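You operate a simulated robot arm through the tools that you are given. There is no shell and no other tool.

You are at the controls of a simulated robot arm. One attempt, no reset.

Task
Take the spacer block labelled "29" from the grey table top and put it on the right end of the white table top. Put one of the blue-capped filters from the small tray on top of the grey block. Press the clip vent button two times. Turn the speed knob to 0%. Put the oil bottle on the green bench top away on the wooden drawer bench top. Press the bench vent button three times. Open the upper middle blue drawer, take the cream spool and leave it in the inside of the upper middle blue drawer and shut the drawer again. Put the small bin labelled "59" from the packing bench top on the steel plate top. The order is free. Set down upright: oil bottle.

Only the result counts: the job must be done as asked and must still hold three seconds after the hand-in. Knocking over, shifting, dropping, spilling or breaking anything else fails it.

Robot
A 6-joint arm with a four-finger gripper on a trunk, on a base that moves. Base frame: it is fixed to the floor where the robot stands at the start and does not move with it; the origin is under the middle of the robot, x ahead of it, y to its left, z up; the surface under the hand at the start is at about z = 0.83. Lengths are in m, angles in rad, forces in N, time in s.
It reaches about 1.012 m from its shoulder. Its first joint turns from -2.897 to 2.897 rad. Places, roughly: bench vent button [4.4, 0.8, 1.1]; blue-capped filter (4x4x9 cm) [1.4, 0.1, 0.5]; clip vent button [1.6, -0.1, 0.7]; cream spool (5x5x3 cm) [-2.6, -2.3, 0.9]; grey block (5x5x5 cm) [4.1, 0.6, 0.9]; inside of the upper middle blue drawer [-1, 1.6, 0.5]; oil bottle [2.5, 1.75, 1]; right end of the white table top [0.4, -1.4, 1]; small bin [-2.75, -2.5, 1]; spacer block [0.75, 0, 0.75]; speed knob [1.8, -0.1, 1]; steel plate top [0, -1.2, 0.9]; upper middle blue drawer [-0.9, 1.5, 0.5]; wooden drawer bench top [-1.3, 1, 0.9]. Payload 3.43 kg.
The TCP is the grasp point between the finger pads, 0.03 m short of the fingertips. In the tool frame z runs along the fingers and y along their closing line. The gripper opens to 0.12 m; its body begins 0.085 m behind the TCP.
Orientation is told as [roll, pitch, yaw] about the base's x, y, z axes, in that order, counted from this pose: with the fingers straight down and closing along the base's y, the tool's x points along the base's -x, its y along +y and its z along -z.

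Tools
- The arm moves only by the tool apply_moves. Its arguments are lists of equal length, an entry for each row: "xyz": the shift along the base's x, y, z in m, a list of three; "angular": the turn, a rotation vector about the base's x, y, z in rad, a list of three; "hand": the closure in counts, from 0 (fully open) to 255 (shut). In form: {"xyz": [[dx, dy, dz], ...], "angular": [[rx, ry, rz], ...], "hand": [hand, ...]}. A call has 1 to 20 rows; each row is the pose to reach, as a shift and turn from the pose commanded when the call began. A row lasts 0.2 s, in which the tool goes at most 0.05 m and 0.15 rad; a call with a longer step from one row to the next is refused whole, and so is a gripper value outside its range. A pose out of reach is approached as far as the arm can. The call stops where the force on the tool passes 40 N (or 10 N more than at its start, if that is more) or the arm is blocked; 0.2 s more then pass. The fingers move at their own pace (about 0.1362 m/s each) and stop on an object; they squeeze with about 23 N. The grip force told is the motor's: it shows also when the fingers shut on nothing. Time passes only in rows, and 0.2 s behind the last, so rows that repeat a pose let the fingers close. It gives the time, the measured TCP pose, the force on the tool (base axes), the opening and the grip force at its end, in the units of the frame above (readings bear some noise), with the torque about the TCP (base axes, N m) and any sound that the robot's microphone picked up.
- Cameras (640 x 400 px; columns grow to the right, rows downward): "scene" is now at [-0.2259, 0.1256, 1.2526]; the picture's right is [-0.68, -0.73, 0.01], its down [-0.15, 0.13, -0.98] and it looks along [0.71, -0.67, -0.20] (base axes); focal length 214 px, centre (320, 200). "wrist" rides on the gripper at [0.071, -0.017, -0.12] in the tool frame; the picture's right is [0.23, 0.97, 0.00], its down [-0.81, 0.19, -0.55] and it looks along [-0.54, 0.13, 0.83] (tool axes); focal length 275 px, centre (320, 200). There is no depth. A picture from a camera that has moved, and an enlarged one, comes with that camera's place and axes in the base frame and with its lens.
- grab_frame(camera): a new picture of that camera. No time passes.
- roll_base(legs): drives the robot by 1 to 6 legs, each [ahead, turn to the left] in m and rad, along the robot's own axes; the way and the turn of a leg run together, so that a leg with both is an arc; at most 1.5 m and 3.142 rad a leg. The arm and the cameras ride along, it lands a little off, and it stops where it bumps. It gives what a move gives.
- head_to(pan, tilt): turns the head with the scene camera to pan (to the left, within 2.496 rad either way) and tilt (down, from -0.506 to 1.204), counted from straight ahead of the robot. It gives what a move gives.
- zoom(camera, box): a new picture of the part [left, top, right, bottom] of that camera's present view, enlarged. No time passes.
- close_job(): hands the job in; it is judged then, once.

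Nothing tells you exact positions but the pictures and the camera data. Unless the task says otherwise, let go and move clear before handing in.

The tools are called as a command line: name --argument value ..., lists and objects as JSON in quotes. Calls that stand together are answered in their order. apply_moves: Moves the arm, as the interface text tells. Its arguments: {"type":"object","properties":{"xyz":{"type":"array","items":{"type":"array","items":{"type":"number"}}},"angular":{"type":"array","items":{"type":"array","items":{"type":"number"}}},"hand":{"type":"array","items":{"type":"number"}}},"required":["xyz","angular","hand"]} The other tools are called the same way: roll_base (legs) drives the base; head_to (pan, tilt) turns the head that bears the scene camera; grab_frame (camera) takes a picture; zoom (camera, box) takes an enlarged picture of a part of a camera's view; close_job () hands the job in.

At the start:

```text
time: 0.0
tcp_pos: [0.725, -0.0896, 1.2055]
orientation: [0.0, 0.001, -0.007]
contact_force: [0.7, 0.2, 0.3]
wrist_torque: [-0.02, 0.0, 0.0]
grip_width: 0.1199
finger_force: 0.1
robot x, y, heading: [-0.0009, -0.003, -0.0]
head pan, tilt (commanded): [-0.752, 0.187]
```

scene: 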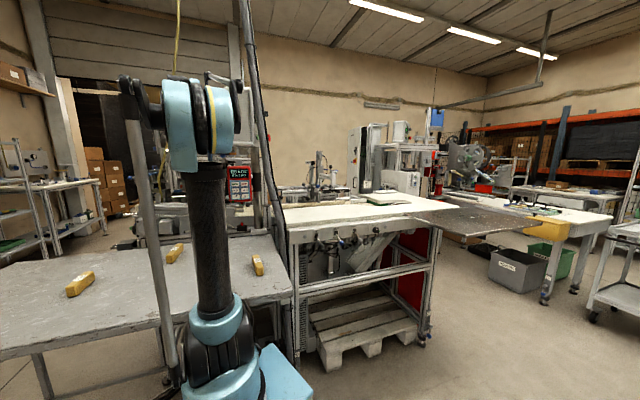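
wrist: 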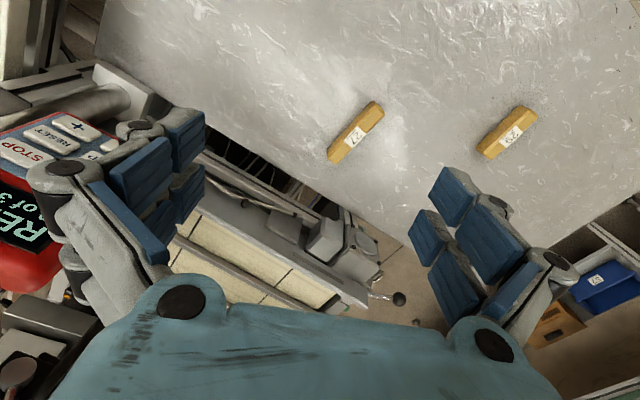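

I see the grey table ahead with yellow spacer blocks, and a white/steel table to the right. I'll look around with the head first to map the place.

head_to --pan 0.0 --tilt 0.4

grab_frame --camera "scene"

zoom --camera "wrist" --box '[280, 60, 600, 260]'

```text
time: 1.1
tcp_pos: [0.7101, -0.0902, 1.215]
orientation: [0.0, -0.013, -0.008]
contact_force: [0.1, -0.1, -0.8]
wrist_torque: [0.01, 0.0, 0.01]
grip_width: 0.1202
finger_force: 0.0
robot x, y, heading: [0.0014, -0.0017, -0.002]
head pan, tilt (commanded): [0.0, 0.4]
```

```text
taken
camera scene: at [-0.2015, 0.1891, 1.2325], right [0.0, -1.0, 0.0], down [-0.4, 0.0, -0.92], along [0.92, 0.0, -0.4], focal length 214 px, centre (320, 200)
```

scene: 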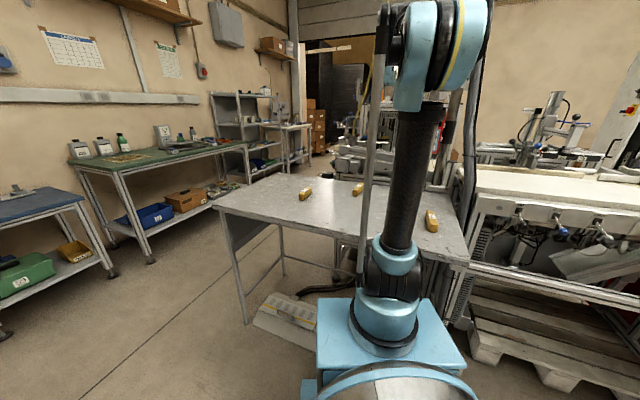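

```text
2.00 times, centred on (440, 160) of wrist
camera zoom: at [0.636, -0.1056, 1.3366], right [-0.22, 0.97, 0.0], down [0.81, 0.19, 0.56], along [0.55, 0.12, -0.83], focal length 551 px, centre (80, 280)
```

zoom: 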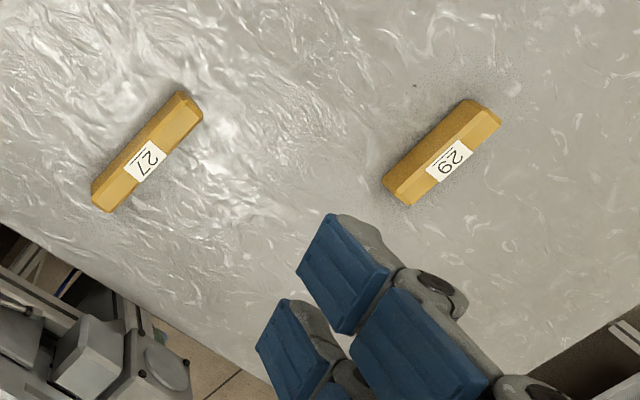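

The block labelled 29 is at about (0.74, 0.26) on the grey table. I keep looking around to map the remaining stations.

head_to --pan 0.9 --tilt 0.3

grab_frame --camera "scene"

head_to --pan 1.8 --tilt 0.3

grab_frame --camera "scene"

head_to --pan 2.49 --tilt 0.3

grab_frame --camera "scene"

head_to --pan -2.3 --tilt 0.3

grab_frame --camera "scene"

head_to --pan -1.4 --tilt 0.4

grab_frame --camera "scene"

```text
time: 2.3
tcp_pos: [0.7096, -0.089, 1.216]
orientation: [-0.001, -0.011, -0.006]
contact_force: [-0.1, -0.6, 0.5]
wrist_torque: [0.03, 0.01, -0.01]
grip_width: 0.1201
finger_force: 0.0
robot x, y, heading: [0.0015, -0.0016, 0.001]
head pan, tilt (commanded): [0.901, 0.3]
```

```text
taken
camera scene: at [-0.236, 0.2623, 1.2422], right [0.78, -0.62, -0.01], down [-0.2, -0.23, -0.95], along [0.59, 0.75, -0.3], focal length 214 px, centre (320, 200)
```

scene: 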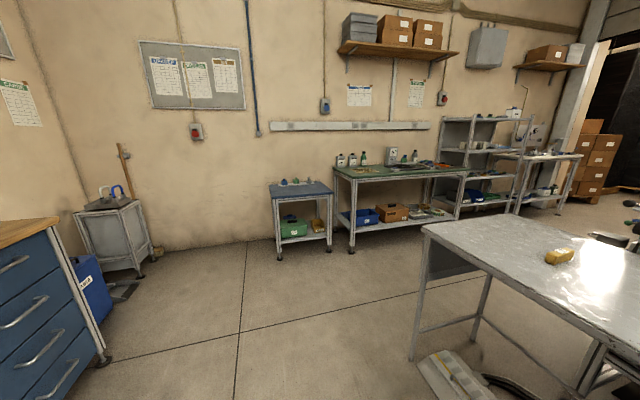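

```text
time: 3.5
tcp_pos: [0.7099, -0.0892, 1.2147]
orientation: [0.001, -0.012, -0.008]
contact_force: [0.2, -0.4, -0.3]
wrist_torque: [-0.01, -0.01, 0.0]
grip_width: 0.1201
finger_force: 0.0
robot x, y, heading: [0.0008, 0.0005, 0.001]
head pan, tilt (commanded): [1.799, 0.3]
```

```text
taken
camera scene: at [-0.3151, 0.2802, 1.2432], right [0.97, 0.23, -0.01], down [0.05, -0.29, -0.96], along [-0.22, 0.93, -0.29], focal length 214 px, centre (320, 200)
```

scene: 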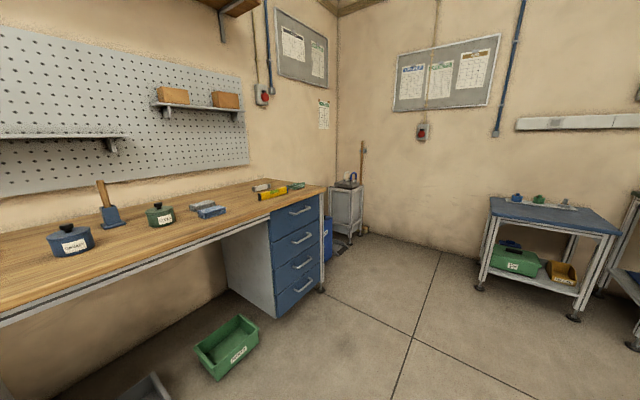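

```text
time: 4.6
tcp_pos: [0.7101, -0.0887, 1.2146]
orientation: [-0.001, -0.012, -0.008]
contact_force: [1.1, 0.2, -0.5]
wrist_torque: [0.02, 0.01, -0.01]
grip_width: 0.1201
finger_force: 0.1
robot x, y, heading: [-0.0014, -0.0004, -0.002]
head pan, tilt (commanded): [2.491, 0.3]
```

```text
taken
camera scene: at [-0.3682, 0.2459, 1.2439], right [0.61, 0.79, -0.01], down [0.22, -0.18, -0.96], along [-0.76, 0.58, -0.29], focal length 214 px, centre (320, 200)
```

scene: 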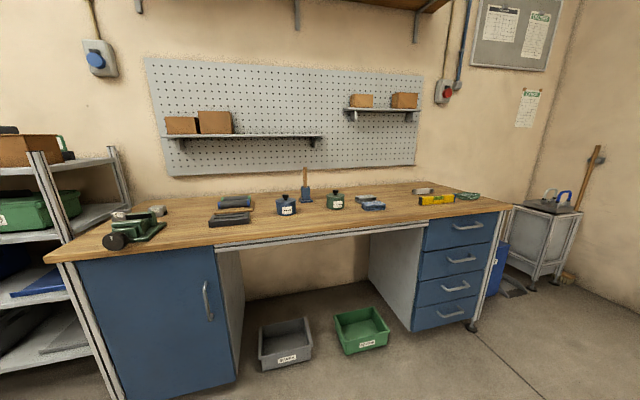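

```text
time: 8.3
tcp_pos: [0.7097, -0.0887, 1.2156]
orientation: [0.001, -0.011, -0.006]
contact_force: [0.1, 0.3, 0.5]
wrist_torque: [0.0, 0.0, -0.01]
grip_width: 0.1202
finger_force: 0.0
robot x, y, heading: [0.0003, 0.0001, -0.001]
head pan, tilt (commanded): [-2.3, 0.3]
```

```text
taken
camera scene: at [-0.3563, 0.1196, 1.2438], right [-0.75, 0.67, 0.01], down [0.18, 0.22, -0.96], along [-0.64, -0.71, -0.29], focal length 214 px, centre (320, 200)
```

scene: 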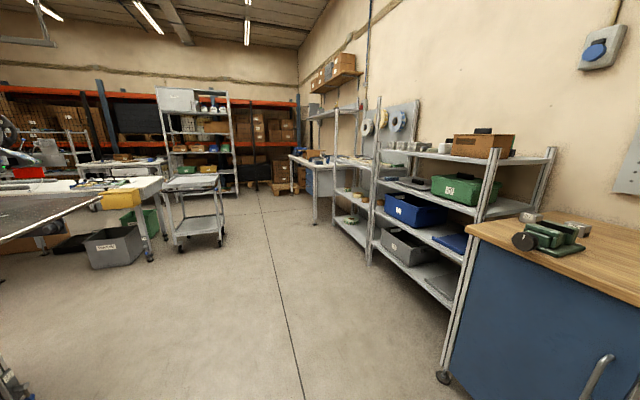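

```text
time: 9.6
tcp_pos: [0.7094, -0.0884, 1.215]
orientation: [0.0, -0.014, -0.006]
contact_force: [0.6, -0.5, 0.1]
wrist_torque: [0.0, -0.03, 0.03]
grip_width: 0.12
finger_force: 0.1
robot x, y, heading: [0.0017, 0.0021, 0.001]
head pan, tilt (commanded): [-1.4, 0.4]
```

```text
taken
camera scene: at [-0.2785, 0.0979, 1.2335], right [-0.99, -0.17, 0.01], down [-0.08, 0.38, -0.92], along [0.15, -0.91, -0.39], focal length 214 px, centre (320, 200)
```

scene: 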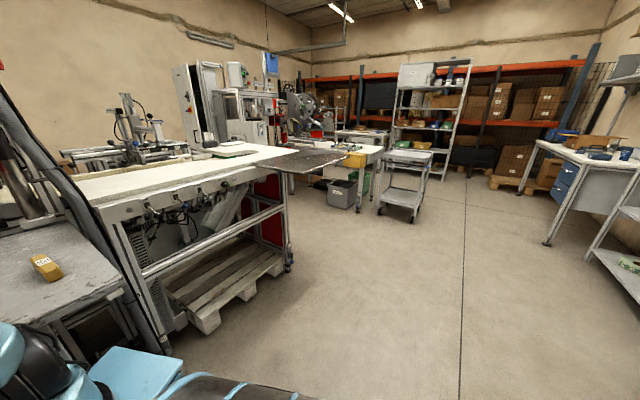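

The drawers, packing bench, green bench and white table are all located roughly. First I pick spacer "29": I move the hand over it and check with the wrist camera.

apply_moves --xyz '[[0.003, 0.036, -0.02], [0.006, 0.072, -0.04], [0.009, 0.108, -0.06], [0.012, 0.144, -0.08], [0.015, 0.18, -0.1], [0.018, 0.216, -0.12], [0.021, 0.252, -0.14], [0.024, 0.288, -0.16], [0.027, 0.324, -0.18], [0.03, 0.353, -0.2]]' --angular '[[0, 0, -0.035], [0, 0, -0.07], [0, 0, -0.105], [0, 0, -0.14], [0, 0, -0.175], [0, 0, -0.21], [0, 0, -0.245], [0, 0, -0.28], [0, 0, -0.315], [0, 0, -0.35]]' --hand '[0, 0, 0, 0, 0, 0, 0, 0, 0, 0]'

grab_frame --camera "wrist"

```text
time: 11.8
tcp_pos: [0.7405, 0.2647, 1.0135]
orientation: [0.0, -0.013, -0.355]
contact_force: [0.3, -0.1, 0.5]
wrist_torque: [0.01, -0.04, 0.0]
grip_width: 0.1199
finger_force: 0.1
robot x, y, heading: [0.0002, 0.0035, 0.001]
head pan, tilt (commanded): [-1.4, 0.4]
```

```text
taken
camera wrist: at [0.6648, 0.2744, 1.1358], right [0.12, 0.99, 0.0], down [0.82, -0.1, 0.56], along [0.56, -0.07, -0.83], focal length 275 px, centre (320, 200)
```

wrist: 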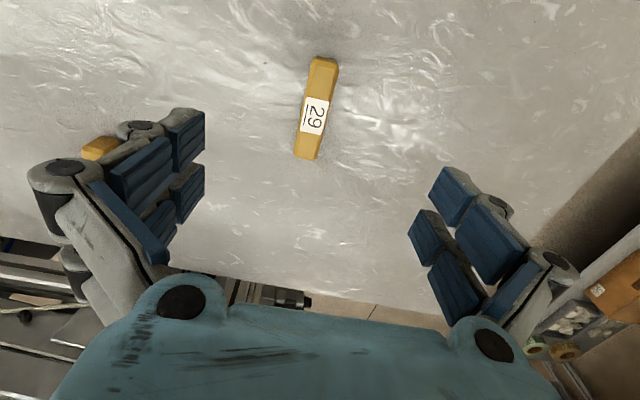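

The block is confirmed at about (0.741, 0.260), with the table at about z 0.83. I descend onto it and close.

apply_moves --xyz '[[0, -0.004, -0.04], [0, -0.004, -0.08], [0, -0.004, -0.12], [0, -0.004, -0.143]]' --angular '[[0, 0, 0.02], [0, 0, 0.035], [0, 0, 0.035], [0, 0, 0.035]]' --hand '[0, 0, 0, 0]'

grab_frame --camera "wrist"

```text
time: 12.8
tcp_pos: [0.7398, 0.2583, 0.8712]
orientation: [0.0, -0.014, -0.322]
contact_force: [-0.4, -0.6, 0.6]
wrist_torque: [0.0, -0.02, 0.02]
grip_width: 0.1199
finger_force: 0.1
robot x, y, heading: [-0.0005, 0.0013, -0.0]
head pan, tilt (commanded): [-1.4, 0.4]
```

```text
taken
camera wrist: at [0.6647, 0.2657, 0.9937], right [0.09, 1.0, 0.0], down [0.82, -0.07, 0.56], along [0.56, -0.05, -0.83], focal length 275 px, centre (320, 200)
```

wrist: 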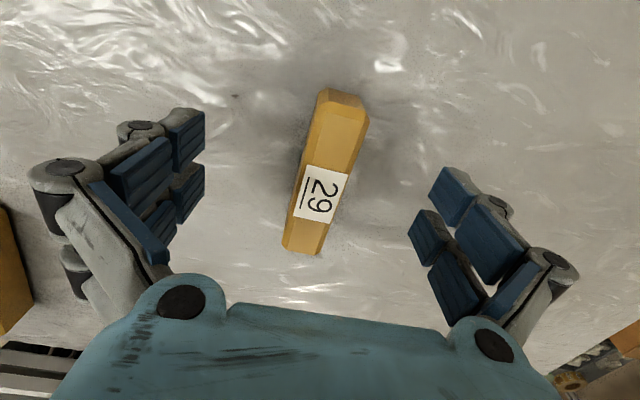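

The block sits centred between the fingers. I lower a few millimetres more and close.

apply_moves --xyz '[[0, 0.003, -0.007], [0, 0.003, -0.007], [0, 0.003, -0.007], [0, 0.003, -0.007], [0, 0.003, -0.007]]' --angular '[[0, 0, 0], [0, 0, 0], [0, 0, 0], [0, 0, 0], [0, 0, 0]]' --hand '[0, 255, 255, 255, 255]'

grab_frame --camera "wrist"

```text
time: 13.9
tcp_pos: [0.74, 0.2621, 0.8653]
orientation: [0.001, -0.012, -0.322]
contact_force: [0.1, 0.7, 5.1]
wrist_torque: [0.07, -0.04, -0.04]
grip_width: 0.0256
finger_force: 23.3
robot x, y, heading: [0.0012, -0.0006, -0.003]
head pan, tilt (commanded): [-1.4, 0.4]
```

```text
taken
camera wrist: at [0.6646, 0.2688, 0.9873], right [0.09, 1.0, 0.0], down [0.82, -0.07, 0.56], along [0.56, -0.05, -0.83], focal length 275 px, centre (320, 200)
```

wrist: 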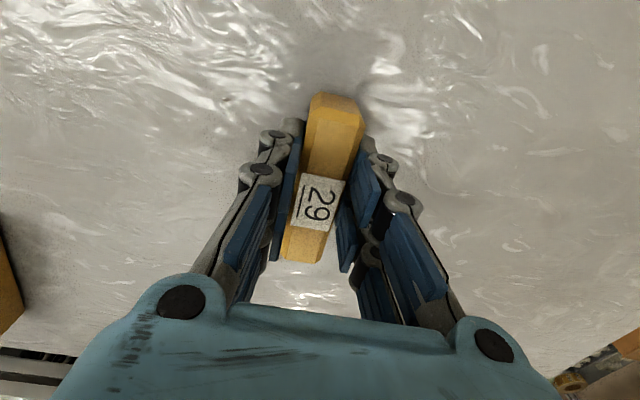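

Gripped (25.6 mm wide, 23 N). I lift, retract the arm, then back away from the table before turning towards the white table.

apply_moves --xyz '[[0, 0, 0.03], [0, 0, 0.07], [0, 0, 0.11], [0, 0, 0.15], [-0.02, -0.02, 0.19], [-0.04, -0.05, 0.22], [-0.06, -0.08, 0.25], [-0.08, -0.11, 0.28], [-0.1, -0.14, 0.3], [-0.13, -0.17, 0.32], [-0.16, -0.2, 0.33], [-0.18, -0.23, 0.34], [-0.2, -0.26, 0.35]]' --angular '[[0, 0, 0], [0, 0, 0], [0, 0, 0], [0, 0, 0], [0, 0, 0.04], [0, 0, 0.08], [0, 0, 0.12], [0, 0, 0.16], [0, 0, 0.2], [0, 0, 0.24], [0, 0, 0.28], [0, 0, 0.32], [0, 0, 0.32]]' --hand '[255, 255, 255, 255, 255, 255, 255, 255, 255, 255, 255, 255, 255]'

roll_base --legs '[[-0.4, 0.0]]'

head_to --pan -0.9 --tilt 0.4

grab_frame --camera "scene"

grab_frame --camera "wrist"

```text
time: 16.8
tcp_pos: [0.541, 0.0035, 1.2154]
orientation: [-0.001, -0.012, -0.002]
contact_force: [0.5, 0.4, -0.8]
wrist_torque: [0.0, 0.07, -0.02]
grip_width: 0.0259
finger_force: 22.9
robot x, y, heading: [0.0023, -0.0009, 0.0]
head pan, tilt (commanded): [-1.4, 0.4]
```

```text
time: 19.2
tcp_pos: [0.1444, 0.0051, 1.2143]
orientation: [0.0, -0.013, 0.003]
contact_force: [-0.1, 0.4, -0.4]
wrist_torque: [0.01, -0.03, 0.01]
grip_width: 0.0255
finger_force: 22.7
robot x, y, heading: [-0.393, -0.0013, 0.008]
head pan, tilt (commanded): [-1.4, 0.4]
```

```text
time: 20.2
tcp_pos: [0.1308, 0.0054, 1.2217]
orientation: [0.0, -0.024, 0.006]
contact_force: [0.3, 0.4, -0.7]
wrist_torque: [-0.02, 0.02, 0.0]
grip_width: 0.0253
finger_force: 23.1
robot x, y, heading: [-0.3984, -0.0021, 0.006]
head pan, tilt (commanded): [-0.901, 0.4]
```

```text
taken
camera scene: at [-0.6329, 0.1145, 1.2329], right [-0.78, -0.62, 0.01], down [-0.26, 0.3, -0.92], along [0.57, -0.72, -0.4], focal length 214 px, centre (320, 200)
```

scene: 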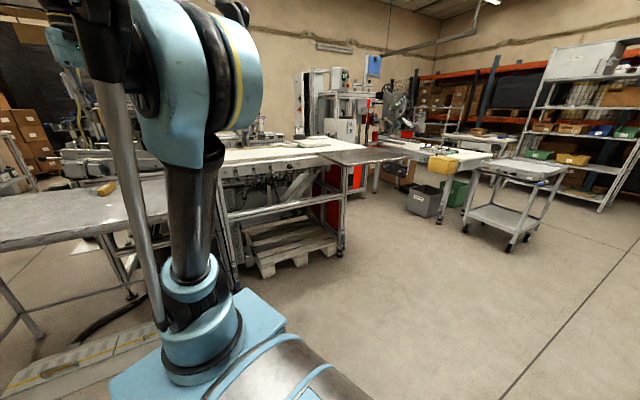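

```text
taken
camera wrist: at [0.0553, -0.0124, 1.3418], right [-0.23, 0.97, -0.01], down [0.8, 0.19, 0.57], along [0.56, 0.13, -0.82], focal length 275 px, centre (320, 200)
```

wrist: 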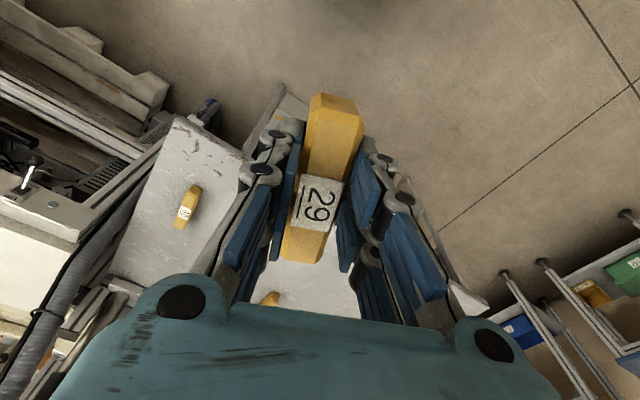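

The tables turn out to be skewed about 24° relative to my base frame, and the white table's front edge runs from about (0.55, -0.44) to (0.22, -1.27). I drive to its right-front and look.

roll_base --legs '[[0.0, -1.25], [0.6, 0.0], [0.0, 0.8]]'

head_to --pan -0.45 --tilt 0.5

grab_frame --camera "scene"

grab_frame --camera "wrist"

```text
time: 29.4
tcp_pos: [0.2653, -0.7981, 1.2209]
orientation: [0.0, -0.022, -0.471]
contact_force: [-0.5, 0.0, -0.9]
wrist_torque: [0.03, 0.0, -0.02]
grip_width: 0.0255
finger_force: 23.4
robot x, y, heading: [-0.2073, -0.5703, -0.465]
head pan, tilt (commanded): [-0.901, 0.4]
```

```text
time: 30.3
tcp_pos: [0.2532, -0.7914, 1.2272]
orientation: [-0.001, -0.035, -0.471]
contact_force: [0.0, 1.0, -0.6]
wrist_torque: [-0.01, 0.02, 0.0]
grip_width: 0.0254
finger_force: 22.9
robot x, y, heading: [-0.2116, -0.5734, -0.47]
head pan, tilt (commanded): [-0.45, 0.499]
```

```text
taken
camera scene: at [-0.3299, -0.3408, 1.2235], right [-0.8, -0.61, 0.01], down [-0.3, 0.39, -0.87], along [0.53, -0.7, -0.49], focal length 214 px, centre (320, 200)
```

scene: 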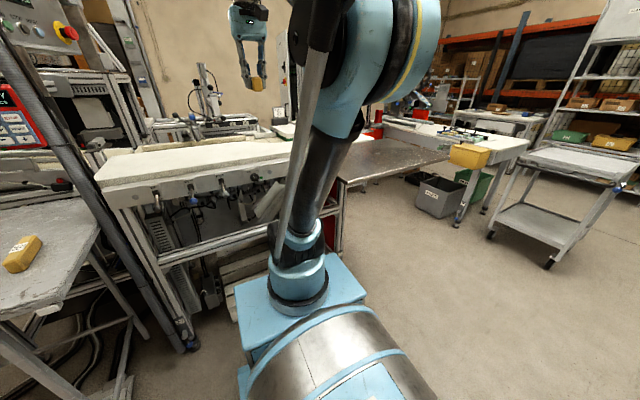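

```text
taken
camera wrist: at [0.1767, -0.7725, 1.347], right [0.24, 0.97, -0.01], down [0.79, -0.19, 0.58], along [0.56, -0.14, -0.81], focal length 275 px, centre (320, 200)
```

wrist: 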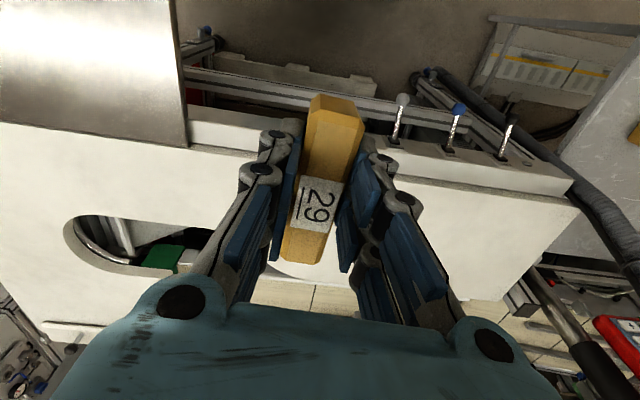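

From the wrist view I see the white table top with an oblong cutout at about (0.48, -1.2), and the shiny steel plate at its near right corner. I move the hand over that end for a better look.

apply_moves --xyz '[[0.015, -0.045, 0.003], [0.03, -0.09, 0.006], [0.045, -0.135, 0.01], [0.06, -0.18, 0.013], [0.075, -0.225, 0.016], [0.09, -0.27, 0.02], [0.1, -0.315, 0.02], [0.1, -0.36, 0.02]]' --angular '[[0.016, 0.031, 0], [0.016, 0.031, 0], [0.016, 0.031, 0], [0.016, 0.031, 0], [0.016, 0.031, 0], [0.016, 0.031, 0], [0.016, 0.031, 0], [0.016, 0.031, 0]]' --hand '[255, 255, 255, 255, 255, 255, 255, 255]'

grab_frame --camera "wrist"

grab_frame --camera "scene"

```text
time: 32.1
tcp_pos: [0.3489, -1.1516, 1.2473]
orientation: [0.0, -0.001, -0.471]
contact_force: [-0.6, 0.1, 0.3]
wrist_torque: [-0.08, 0.0, 0.02]
grip_width: 0.0256
finger_force: 22.8
robot x, y, heading: [-0.2073, -0.5696, -0.469]
head pan, tilt (commanded): [-0.45, 0.499]
```

```text
taken
camera wrist: at [0.2779, -1.1343, 1.3695], right [0.24, 0.97, 0.0], down [0.81, -0.2, 0.55], along [0.54, -0.13, -0.83], focal length 275 px, centre (320, 200)
```

wrist: 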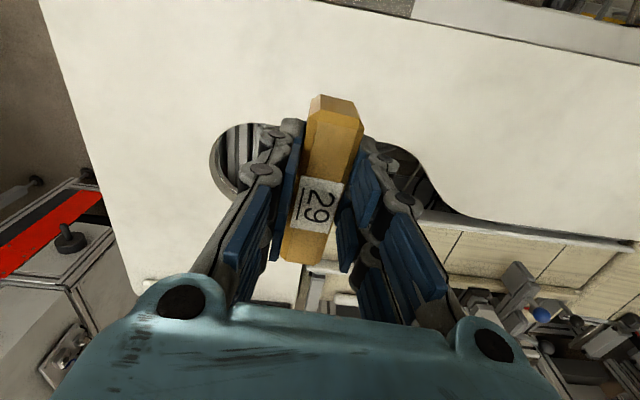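

```text
taken
camera scene: at [-0.3301, -0.3404, 1.2234], right [-0.79, -0.61, 0.01], down [-0.3, 0.39, -0.87], along [0.53, -0.69, -0.49], focal length 214 px, centre (320, 200)
```

scene: 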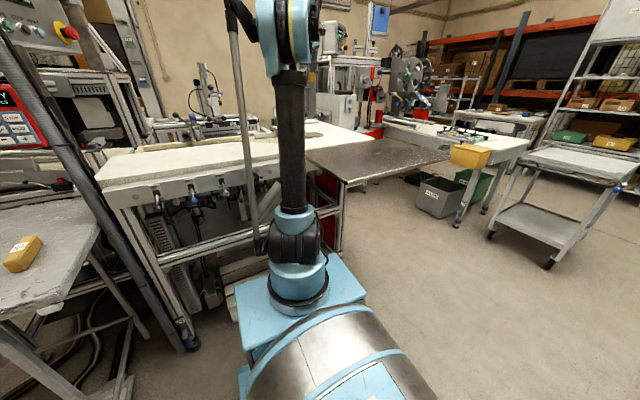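

The white top is at about z 0.945, with free surface between the cutout's end and the right edge near (0.37, -1.43). I move over it and descend part way.

apply_moves --xyz '[[0.002, -0.04, -0.01], [0.005, -0.085, -0.02], [0.008, -0.13, -0.03], [0.01, -0.175, -0.05], [0.012, -0.22, -0.07], [0.014, -0.26, -0.09], [0.016, -0.288, -0.12], [0.016, -0.288, -0.16], [0.016, -0.288, -0.19]]' --angular '[[0, 0, 0], [0, 0, 0], [0, 0, 0], [0, 0, 0], [0, 0, 0], [0, 0, 0], [0, 0, 0], [0, 0, 0], [0, 0, 0]]' --hand '[255, 255, 255, 255, 255, 255, 255, 255, 255]'

grab_frame --camera "wrist"

grab_frame --camera "scene"

```text
time: 34.1
tcp_pos: [0.3699, -1.4387, 1.0558]
orientation: [0.001, -0.002, -0.469]
contact_force: [-1.1, 1.0, -0.7]
wrist_torque: [-0.02, 0.02, -0.01]
grip_width: 0.0257
finger_force: 22.6
robot x, y, heading: [-0.2098, -0.5682, -0.466]
head pan, tilt (commanded): [-0.45, 0.499]
```

```text
taken
camera wrist: at [0.2979, -1.4222, 1.1784], right [0.24, 0.97, 0.0], down [0.81, -0.2, 0.55], along [0.54, -0.13, -0.83], focal length 275 px, centre (320, 200)
```

wrist: 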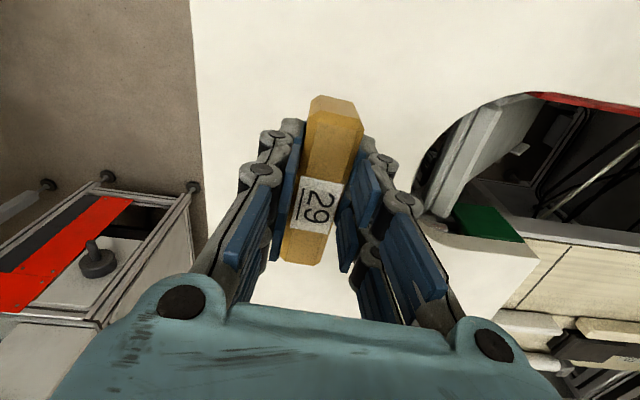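

```text
taken
camera scene: at [-0.3298, -0.3408, 1.2235], right [-0.79, -0.61, 0.01], down [-0.3, 0.39, -0.87], along [0.53, -0.69, -0.49], focal length 214 px, centre (320, 200)
```

scene: 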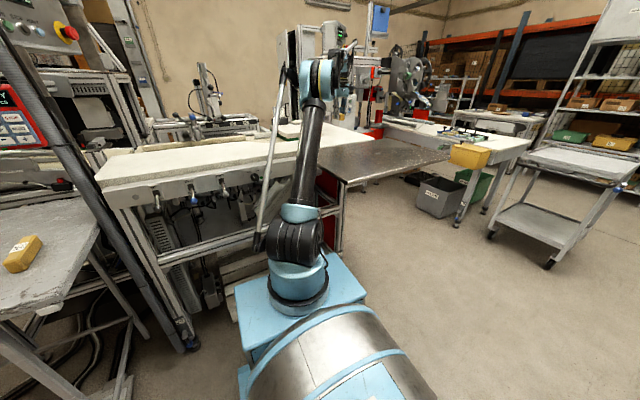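

The block hangs over clear white surface 11 cm from the right edge. I descend slowly to contact.

apply_moves --xyz '[[0, 0, -0.03], [0, 0, -0.055], [0, 0, -0.063], [0, 0, -0.068]]' --angular '[[0, 0, 0], [0, 0, 0], [0, 0, 0], [0, 0, 0]]' --hand '[255, 255, 255, 255]'

grab_frame --camera "wrist"

```text
time: 35.1
tcp_pos: [0.3677, -1.4386, 0.9881]
orientation: [0.001, -0.002, -0.47]
contact_force: [0.3, 0.1, -0.6]
wrist_torque: [-0.05, 0.0, -0.01]
grip_width: 0.0256
finger_force: 23.1
robot x, y, heading: [-0.2088, -0.5686, -0.472]
head pan, tilt (commanded): [-0.45, 0.499]
```

```text
taken
camera wrist: at [0.2971, -1.4221, 1.11], right [0.24, 0.97, 0.0], down [0.81, -0.2, 0.55], along [0.54, -0.13, -0.83], focal length 275 px, centre (320, 200)
```

wrist: 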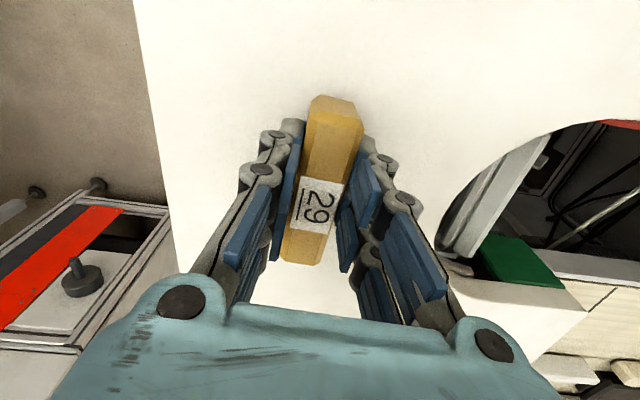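

apply_moves --xyz '[[0, 0, -0.002], [0, 0, -0.004], [0, 0, -0.006]]' --angular '[[0, 0, 0], [0, 0, 0], [0, 0, 0]]' --hand '[255, 255, 255]'

```text
time: 35.9
tcp_pos: [0.3679, -1.4381, 0.9828]
orientation: [0.0, -0.001, -0.47]
contact_force: [2.6, -2.0, 25.0]
wrist_torque: [-0.1, -0.12, -0.03]
grip_width: 0.0258
finger_force: 22.8
robot x, y, heading: [-0.207, -0.5698, -0.467]
head pan, tilt (commanded): [-0.45, 0.499]
```

Contact felt (25 N up), so the block is on the white top. I ease up a millimetre, open and rise.

apply_moves --xyz '[[0, 0, 0.002], [0, 0, 0.002], [0, 0, 0.002], [0, 0, 0.002], [0, 0, 0.03], [0, 0, 0.07], [0, 0, 0.11], [0, 0, 0.15]]' --angular '[[0, 0, 0], [0, 0, 0], [0, 0, 0], [0, 0, 0], [0, 0, 0], [0, 0, 0], [0, 0, 0], [0, 0, 0]]' --hand '[255, 200, 100, 0, 0, 0, 0, 0]'

grab_frame --camera "wrist"

```text
time: 37.7
tcp_pos: [0.3698, -1.4405, 1.1325]
orientation: [0.001, 0.0, -0.469]
contact_force: [0.0, 0.8, 0.7]
wrist_torque: [0.01, 0.01, 0.0]
grip_width: 0.1199
finger_force: 0.1
robot x, y, heading: [-0.2093, -0.5703, -0.467]
head pan, tilt (commanded): [-0.45, 0.499]
```

```text
taken
camera wrist: at [0.2977, -1.4224, 1.2559], right [0.24, 0.97, 0.0], down [0.81, -0.2, 0.55], along [0.54, -0.13, -0.83], focal length 275 px, centre (320, 200)
```

wrist: 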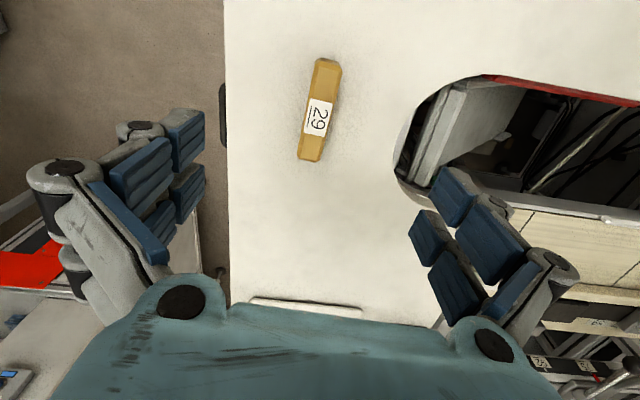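

Block 29 is in place at (0.37, -1.44). I retract the arm to a driving pose and head for the packing bench.

apply_moves --xyz '[[-0.009, 0.043, 0.02], [-0.018, 0.086, 0.04], [-0.027, 0.129, 0.06], [-0.036, 0.172, 0.08], [-0.045, 0.215, 0.1], [-0.054, 0.258, 0.11], [-0.063, 0.301, 0.12], [-0.072, 0.344, 0.12], [-0.081, 0.387, 0.12], [-0.09, 0.43, 0.12], [-0.099, 0.473, 0.12], [-0.108, 0.516, 0.12], [-0.117, 0.559, 0.12], [-0.126, 0.602, 0.12], [-0.133, 0.645, 0.12]]' --angular '[[0, 0, 0], [0, 0, 0], [0, 0, 0], [0, 0, 0], [0, 0, 0], [0, 0, 0], [0, 0, 0], [0, 0, 0], [0, 0, 0], [0, 0, 0], [0, 0, 0], [0, 0, 0], [0, 0, 0], [0, 0, 0], [0, 0, 0]]' --hand '[0, 0, 0, 0, 0, 0, 0, 0, 0, 0, 0, 0, 0, 0, 0]'

roll_base --legs '[[-0.15, 0.0], [0.0, -1.87]]'

head_to --pan 0.0 --tilt 0.35

grab_frame --camera "scene"

```text
time: 40.9
tcp_pos: [0.2361, -0.7932, 1.2514]
orientation: [0.0, -0.002, -0.471]
contact_force: [1.0, 0.0, 0.7]
wrist_torque: [0.01, 0.08, 0.02]
grip_width: 0.12
finger_force: 0.0
robot x, y, heading: [-0.2084, -0.5711, -0.47]
head pan, tilt (commanded): [-0.45, 0.499]
```

```text
time: 47.4
tcp_pos: [-0.6851, -0.859, 1.2511]
orientation: [0.001, -0.002, -2.344]
contact_force: [-0.1, -0.7, -0.4]
wrist_torque: [0.03, -0.01, 0.01]
grip_width: 0.12
finger_force: 0.1
robot x, y, heading: [-0.3308, -0.5079, -2.343]
head pan, tilt (commanded): [-0.45, 0.499]
```

```text
time: 48.3
tcp_pos: [-0.6741, -0.8469, 1.256]
orientation: [0.0, -0.015, -2.342]
contact_force: [0.5, -0.2, 0.1]
wrist_torque: [0.0, 0.0, -0.03]
grip_width: 0.12
finger_force: 0.0
robot x, y, heading: [-0.3321, -0.5086, -2.344]
head pan, tilt (commanded): [0.0, 0.351]
```

```text
taken
camera scene: at [-0.0555, -0.4975, 1.2369], right [-0.72, 0.7, 0.0], down [0.25, 0.26, -0.93], along [-0.65, -0.67, -0.36], focal length 214 px, centre (320, 200)
```

scene: 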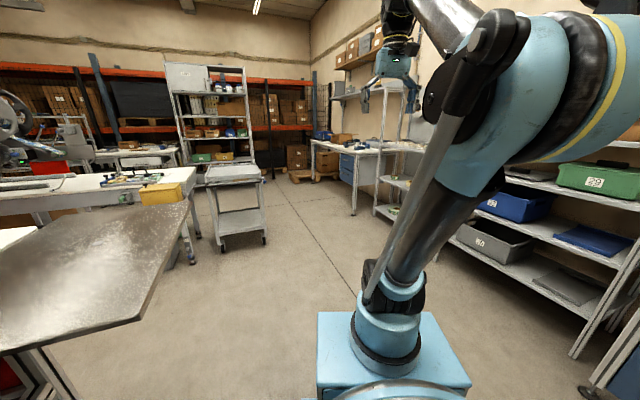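

The way to the packing bench is open. I drive ahead 1.5 m and look again.

roll_base --legs '[[1.5, 0.0]]'

grab_frame --camera "scene"

grab_frame --camera "wrist"

```text
time: 55.9
tcp_pos: [-1.7264, -1.9514, 1.2564]
orientation: [0.0, -0.014, -2.329]
contact_force: [0.3, -0.1, -0.3]
wrist_torque: [-0.01, -0.02, 0.02]
grip_width: 0.1202
finger_force: 0.0
robot x, y, heading: [-1.3922, -1.609, -2.33]
head pan, tilt (commanded): [0.0, 0.351]
```

```text
taken
camera scene: at [-1.1125, -1.5934, 1.237], right [-0.73, 0.69, 0.0], down [0.24, 0.26, -0.93], along [-0.64, -0.68, -0.36], focal length 214 px, centre (320, 200)
```

scene: 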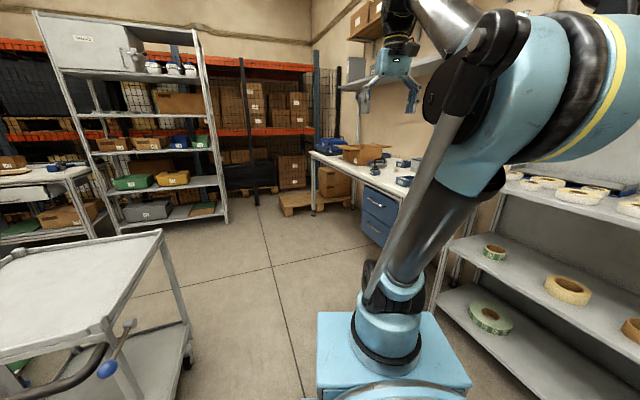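

```text
taken
camera wrist: at [-1.6891, -1.8863, 1.3785], right [0.86, -0.5, 0.0], down [-0.41, -0.71, 0.56], along [-0.29, -0.49, -0.83], focal length 275 px, centre (320, 200)
```

wrist: 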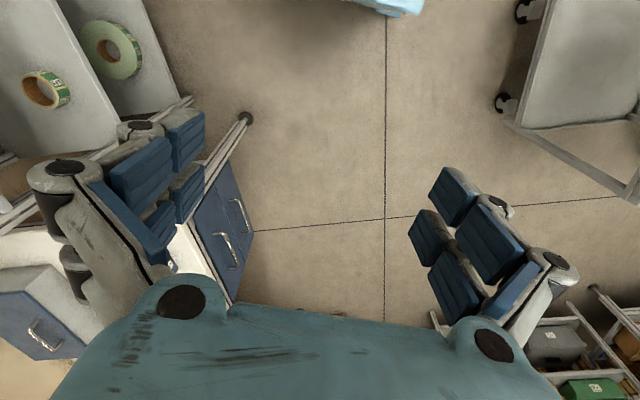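

The packing bench front edge runs from about (-2.03, -2.04) to (-2.58, -3.28). I drive to a spot facing it squarely near the bin and spool.

roll_base --legs '[[0.0, 0.41], [1.2, 0.0], [0.0, -1.63]]'

head_to --pan 0.1 --tilt 0.45

grab_frame --camera "scene"

grab_frame --camera "wrist"

```text
time: 67.9
tcp_pos: [-2.2293, -2.5342, 1.2629]
orientation: [0.001, -0.027, 2.722]
contact_force: [0.0, 0.5, 0.5]
wrist_torque: [0.03, -0.03, 0.03]
grip_width: 0.1197
finger_force: 0.1
robot x, y, heading: [-1.8115, -2.7411, 2.728]
head pan, tilt (commanded): [0.0, 0.351]
```

```text
time: 68.6
tcp_pos: [-2.215, -2.5405, 1.2675]
orientation: [0.0, -0.037, 2.724]
contact_force: [0.6, -0.9, 0.5]
wrist_torque: [-0.01, -0.03, -0.02]
grip_width: 0.1197
finger_force: 0.0
robot x, y, heading: [-1.8119, -2.7388, 2.725]
head pan, tilt (commanded): [0.099, 0.45]
```

```text
taken
camera scene: at [-1.7075, -3.0054, 1.2278], right [0.31, 0.95, 0.0], down [0.42, -0.14, -0.89], along [-0.85, 0.28, -0.45], focal length 214 px, centre (320, 200)
```

scene: 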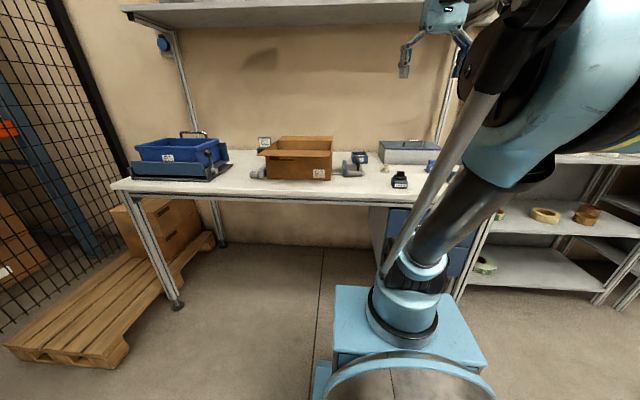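

```text
taken
camera wrist: at [-2.1406, -2.5563, 1.3876], right [-0.18, -0.98, -0.01], down [-0.8, 0.15, 0.58], along [-0.57, 0.11, -0.81], focal length 275 px, centre (320, 200)
```

wrist: 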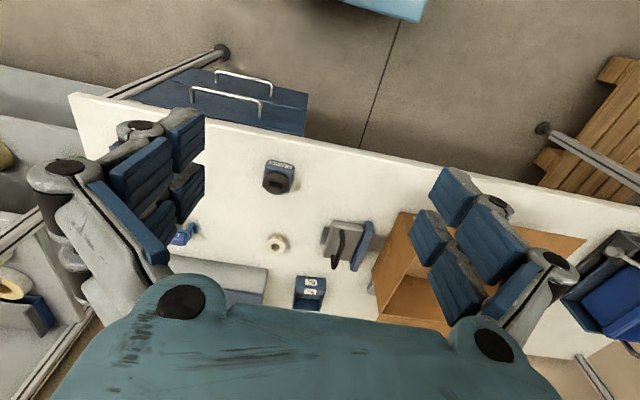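

I see the packing bench: a cream ring (spool) and small blue bins beside a tape gun. Let me zoom in to read labels.

zoom --camera "wrist" --box '[160, 140, 400, 310]'

zoom --camera "scene" --box '[230, 120, 480, 220]'

```text
2.35 times, centred on (280, 225) of wrist
camera zoom: at [-2.1406, -2.5563, 1.3876], right [-0.18, -0.98, -0.01], down [-0.8, 0.15, 0.58], along [-0.57, 0.11, -0.81], focal length 648 px, centre (414, 141)
```

zoom: 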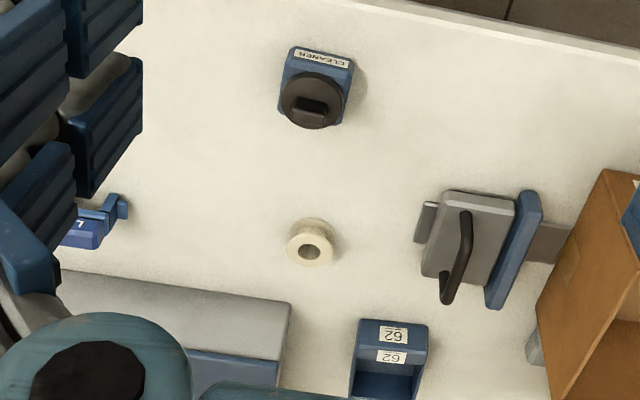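

```text
2.56 times, centred on (355, 170) of scene
camera zoom: at [-1.7075, -3.0054, 1.2278], right [0.31, 0.95, 0.0], down [0.42, -0.14, -0.89], along [-0.85, 0.28, -0.45], focal length 549 px, centre (230, 277)
```

zoom: 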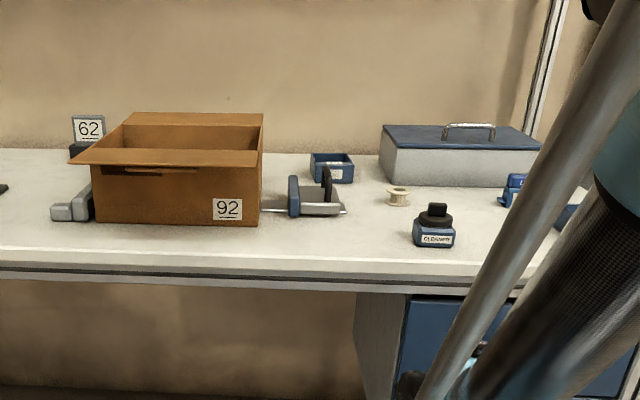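

zoom --camera "wrist" --box '[280, 265, 340, 310]'

zoom --camera "scene" --box '[335, 140, 385, 175]'

zoom --camera "wrist" --box '[150, 200, 250, 260]'

zoom --camera "scene" --box '[120, 100, 280, 200]'

```text
8.89 times, centred on (310, 288) of wrist
camera zoom: at [-2.1406, -2.5563, 1.3876], right [-0.18, -0.98, -0.01], down [-0.8, 0.15, 0.58], along [-0.57, 0.11, -0.81], focal length 2447 px, centre (409, -578)
```

zoom: 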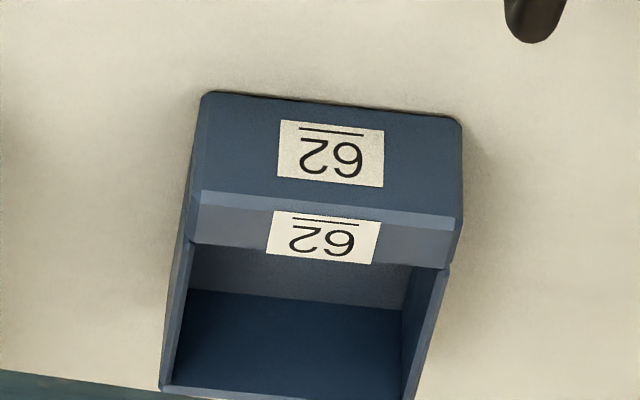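

```text
11.43 times, centred on (360, 158) of scene
camera zoom: at [-1.7075, -3.0054, 1.2278], right [0.31, 0.95, 0.0], down [0.42, -0.14, -0.89], along [-0.85, 0.28, -0.45], focal length 2451 px, centre (-137, 686)
```

zoom: 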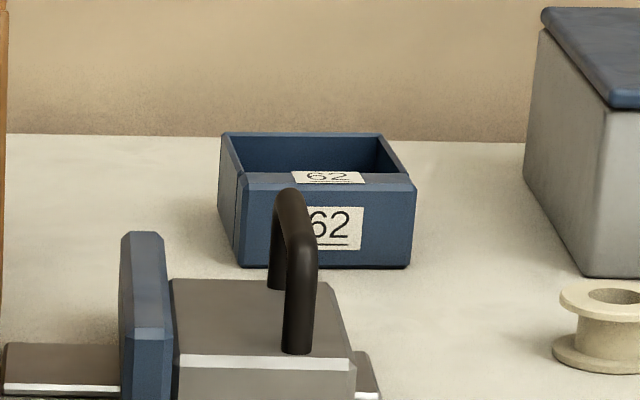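

```text
6.40 times, centred on (200, 230) of wrist
camera zoom: at [-2.1406, -2.5563, 1.3876], right [-0.18, -0.98, -0.01], down [-0.8, 0.15, 0.58], along [-0.57, 0.11, -0.81], focal length 1762 px, centre (1088, 8)
```

zoom: 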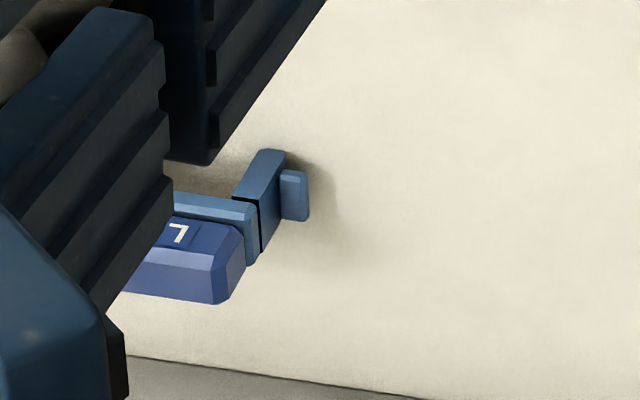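

```text
4.00 times, centred on (200, 150) of scene
camera zoom: at [-1.7075, -3.0054, 1.2278], right [0.31, 0.95, 0.0], down [0.42, -0.14, -0.89], along [-0.85, 0.28, -0.45], focal length 858 px, centre (800, 400)
```

zoom: 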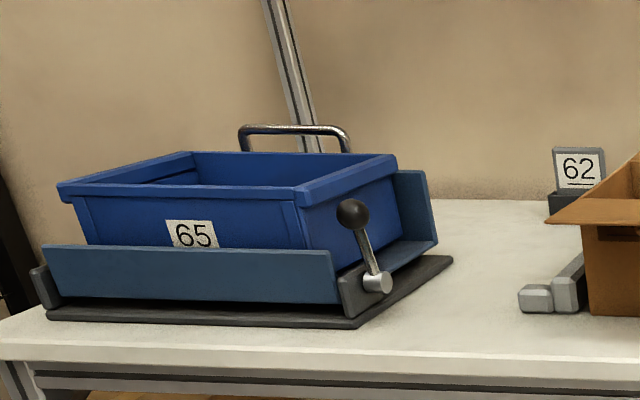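

The visible small bin reads "62" (underlined), so "59" must be elsewhere, perhaps behind the cardboard box. I shift the hand left over the bench for another view.

apply_moves --xyz '[[-0.015, -0.035, 0.01], [-0.03, -0.07, 0.02], [-0.045, -0.105, 0.03], [-0.06, -0.14, 0.04], [-0.075, -0.175, 0.05], [-0.09, -0.21, 0.05], [-0.105, -0.245, 0.05], [-0.12, -0.28, 0.05], [-0.135, -0.315, 0.05]]' --angular '[[-0.015, -0.034, 0], [-0.015, -0.034, 0], [-0.015, -0.034, 0], [-0.015, -0.034, 0], [-0.015, -0.034, 0], [-0.015, -0.034, 0], [-0.015, -0.034, 0], [-0.015, -0.034, 0], [-0.015, -0.034, 0]]' --hand '[0, 0, 0, 0, 0, 0, 0, 0, 0]'

grab_frame --camera "wrist"

grab_frame --camera "scene"

```text
time: 70.6
tcp_pos: [-2.3507, -2.854, 1.3189]
orientation: [0.003, -0.001, 2.724]
contact_force: [-0.1, 0.3, 0.0]
wrist_torque: [-0.03, 0.05, -0.03]
grip_width: 0.12
finger_force: 0.1
robot x, y, heading: [-1.809, -2.7438, 2.722]
head pan, tilt (commanded): [0.099, 0.45]
```

```text
taken
camera wrist: at [-2.2796, -2.8675, 1.4409], right [-0.18, -0.98, 0.0], down [-0.82, 0.15, 0.55], along [-0.54, 0.1, -0.83], focal length 275 px, centre (320, 200)
```

wrist: 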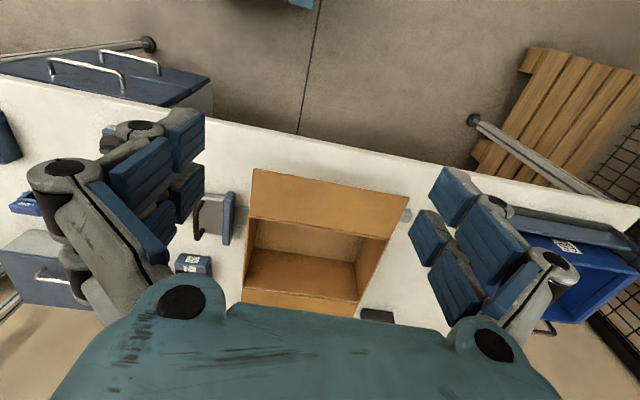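

```text
taken
camera scene: at [-1.7073, -3.0053, 1.2278], right [0.31, 0.95, 0.0], down [0.42, -0.14, -0.89], along [-0.85, 0.28, -0.45], focal length 214 px, centre (320, 200)
```

scene: 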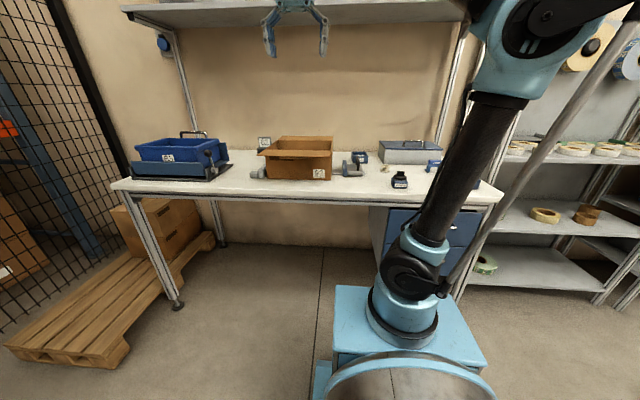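

zoom --camera "scene" --box '[330, 130, 510, 220]'

zoom --camera "scene" --box '[230, 120, 350, 190]'

zoom --camera "wrist" --box '[320, 270, 440, 340]'

zoom --camera "wrist" --box '[0, 100, 120, 300]'

```text
3.56 times, centred on (420, 175) of scene
camera zoom: at [-1.7073, -3.0053, 1.2278], right [0.31, 0.95, 0.0], down [0.42, -0.14, -0.89], along [-0.85, 0.28, -0.45], focal length 763 px, centre (-36, 289)
```

zoom: 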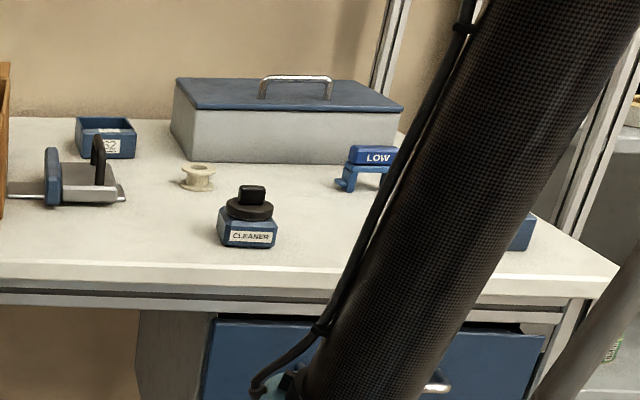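

```text
5.33 times, centred on (290, 155) of scene
camera zoom: at [-1.7073, -3.0053, 1.2278], right [0.31, 0.95, 0.0], down [0.42, -0.14, -0.89], along [-0.85, 0.28, -0.45], focal length 1144 px, centre (480, 440)
```

zoom: 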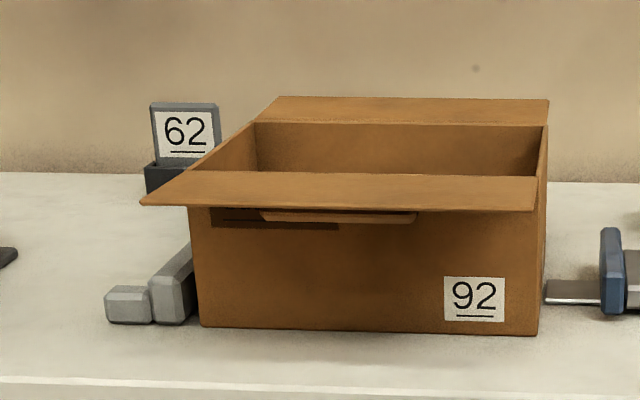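

```text
5.33 times, centred on (380, 305) of wrist
camera zoom: at [-2.2796, -2.8675, 1.4409], right [-0.18, -0.98, 0.0], down [-0.82, 0.15, 0.55], along [-0.54, 0.1, -0.83], focal length 1468 px, centre (0, -360)
```

zoom: 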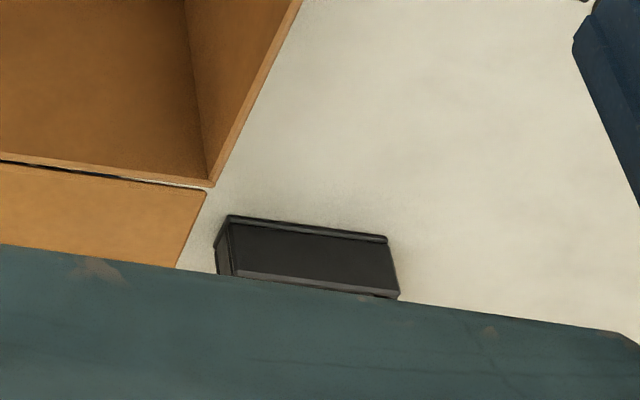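

```text
2.00 times, centred on (60, 200) of wrist
camera zoom: at [-2.2796, -2.8675, 1.4409], right [-0.18, -0.98, 0.0], down [-0.82, 0.15, 0.55], along [-0.54, 0.1, -0.83], focal length 551 px, centre (840, 200)
```

zoom: 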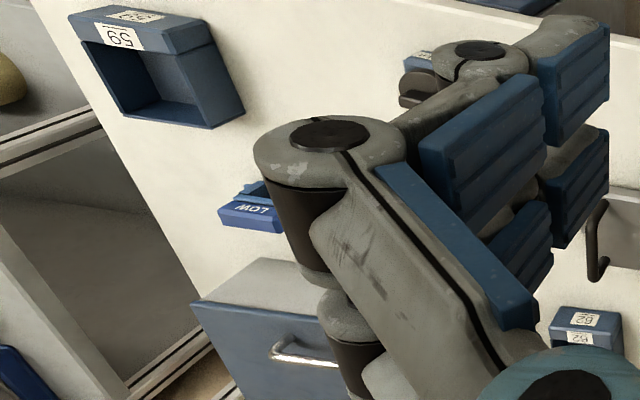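

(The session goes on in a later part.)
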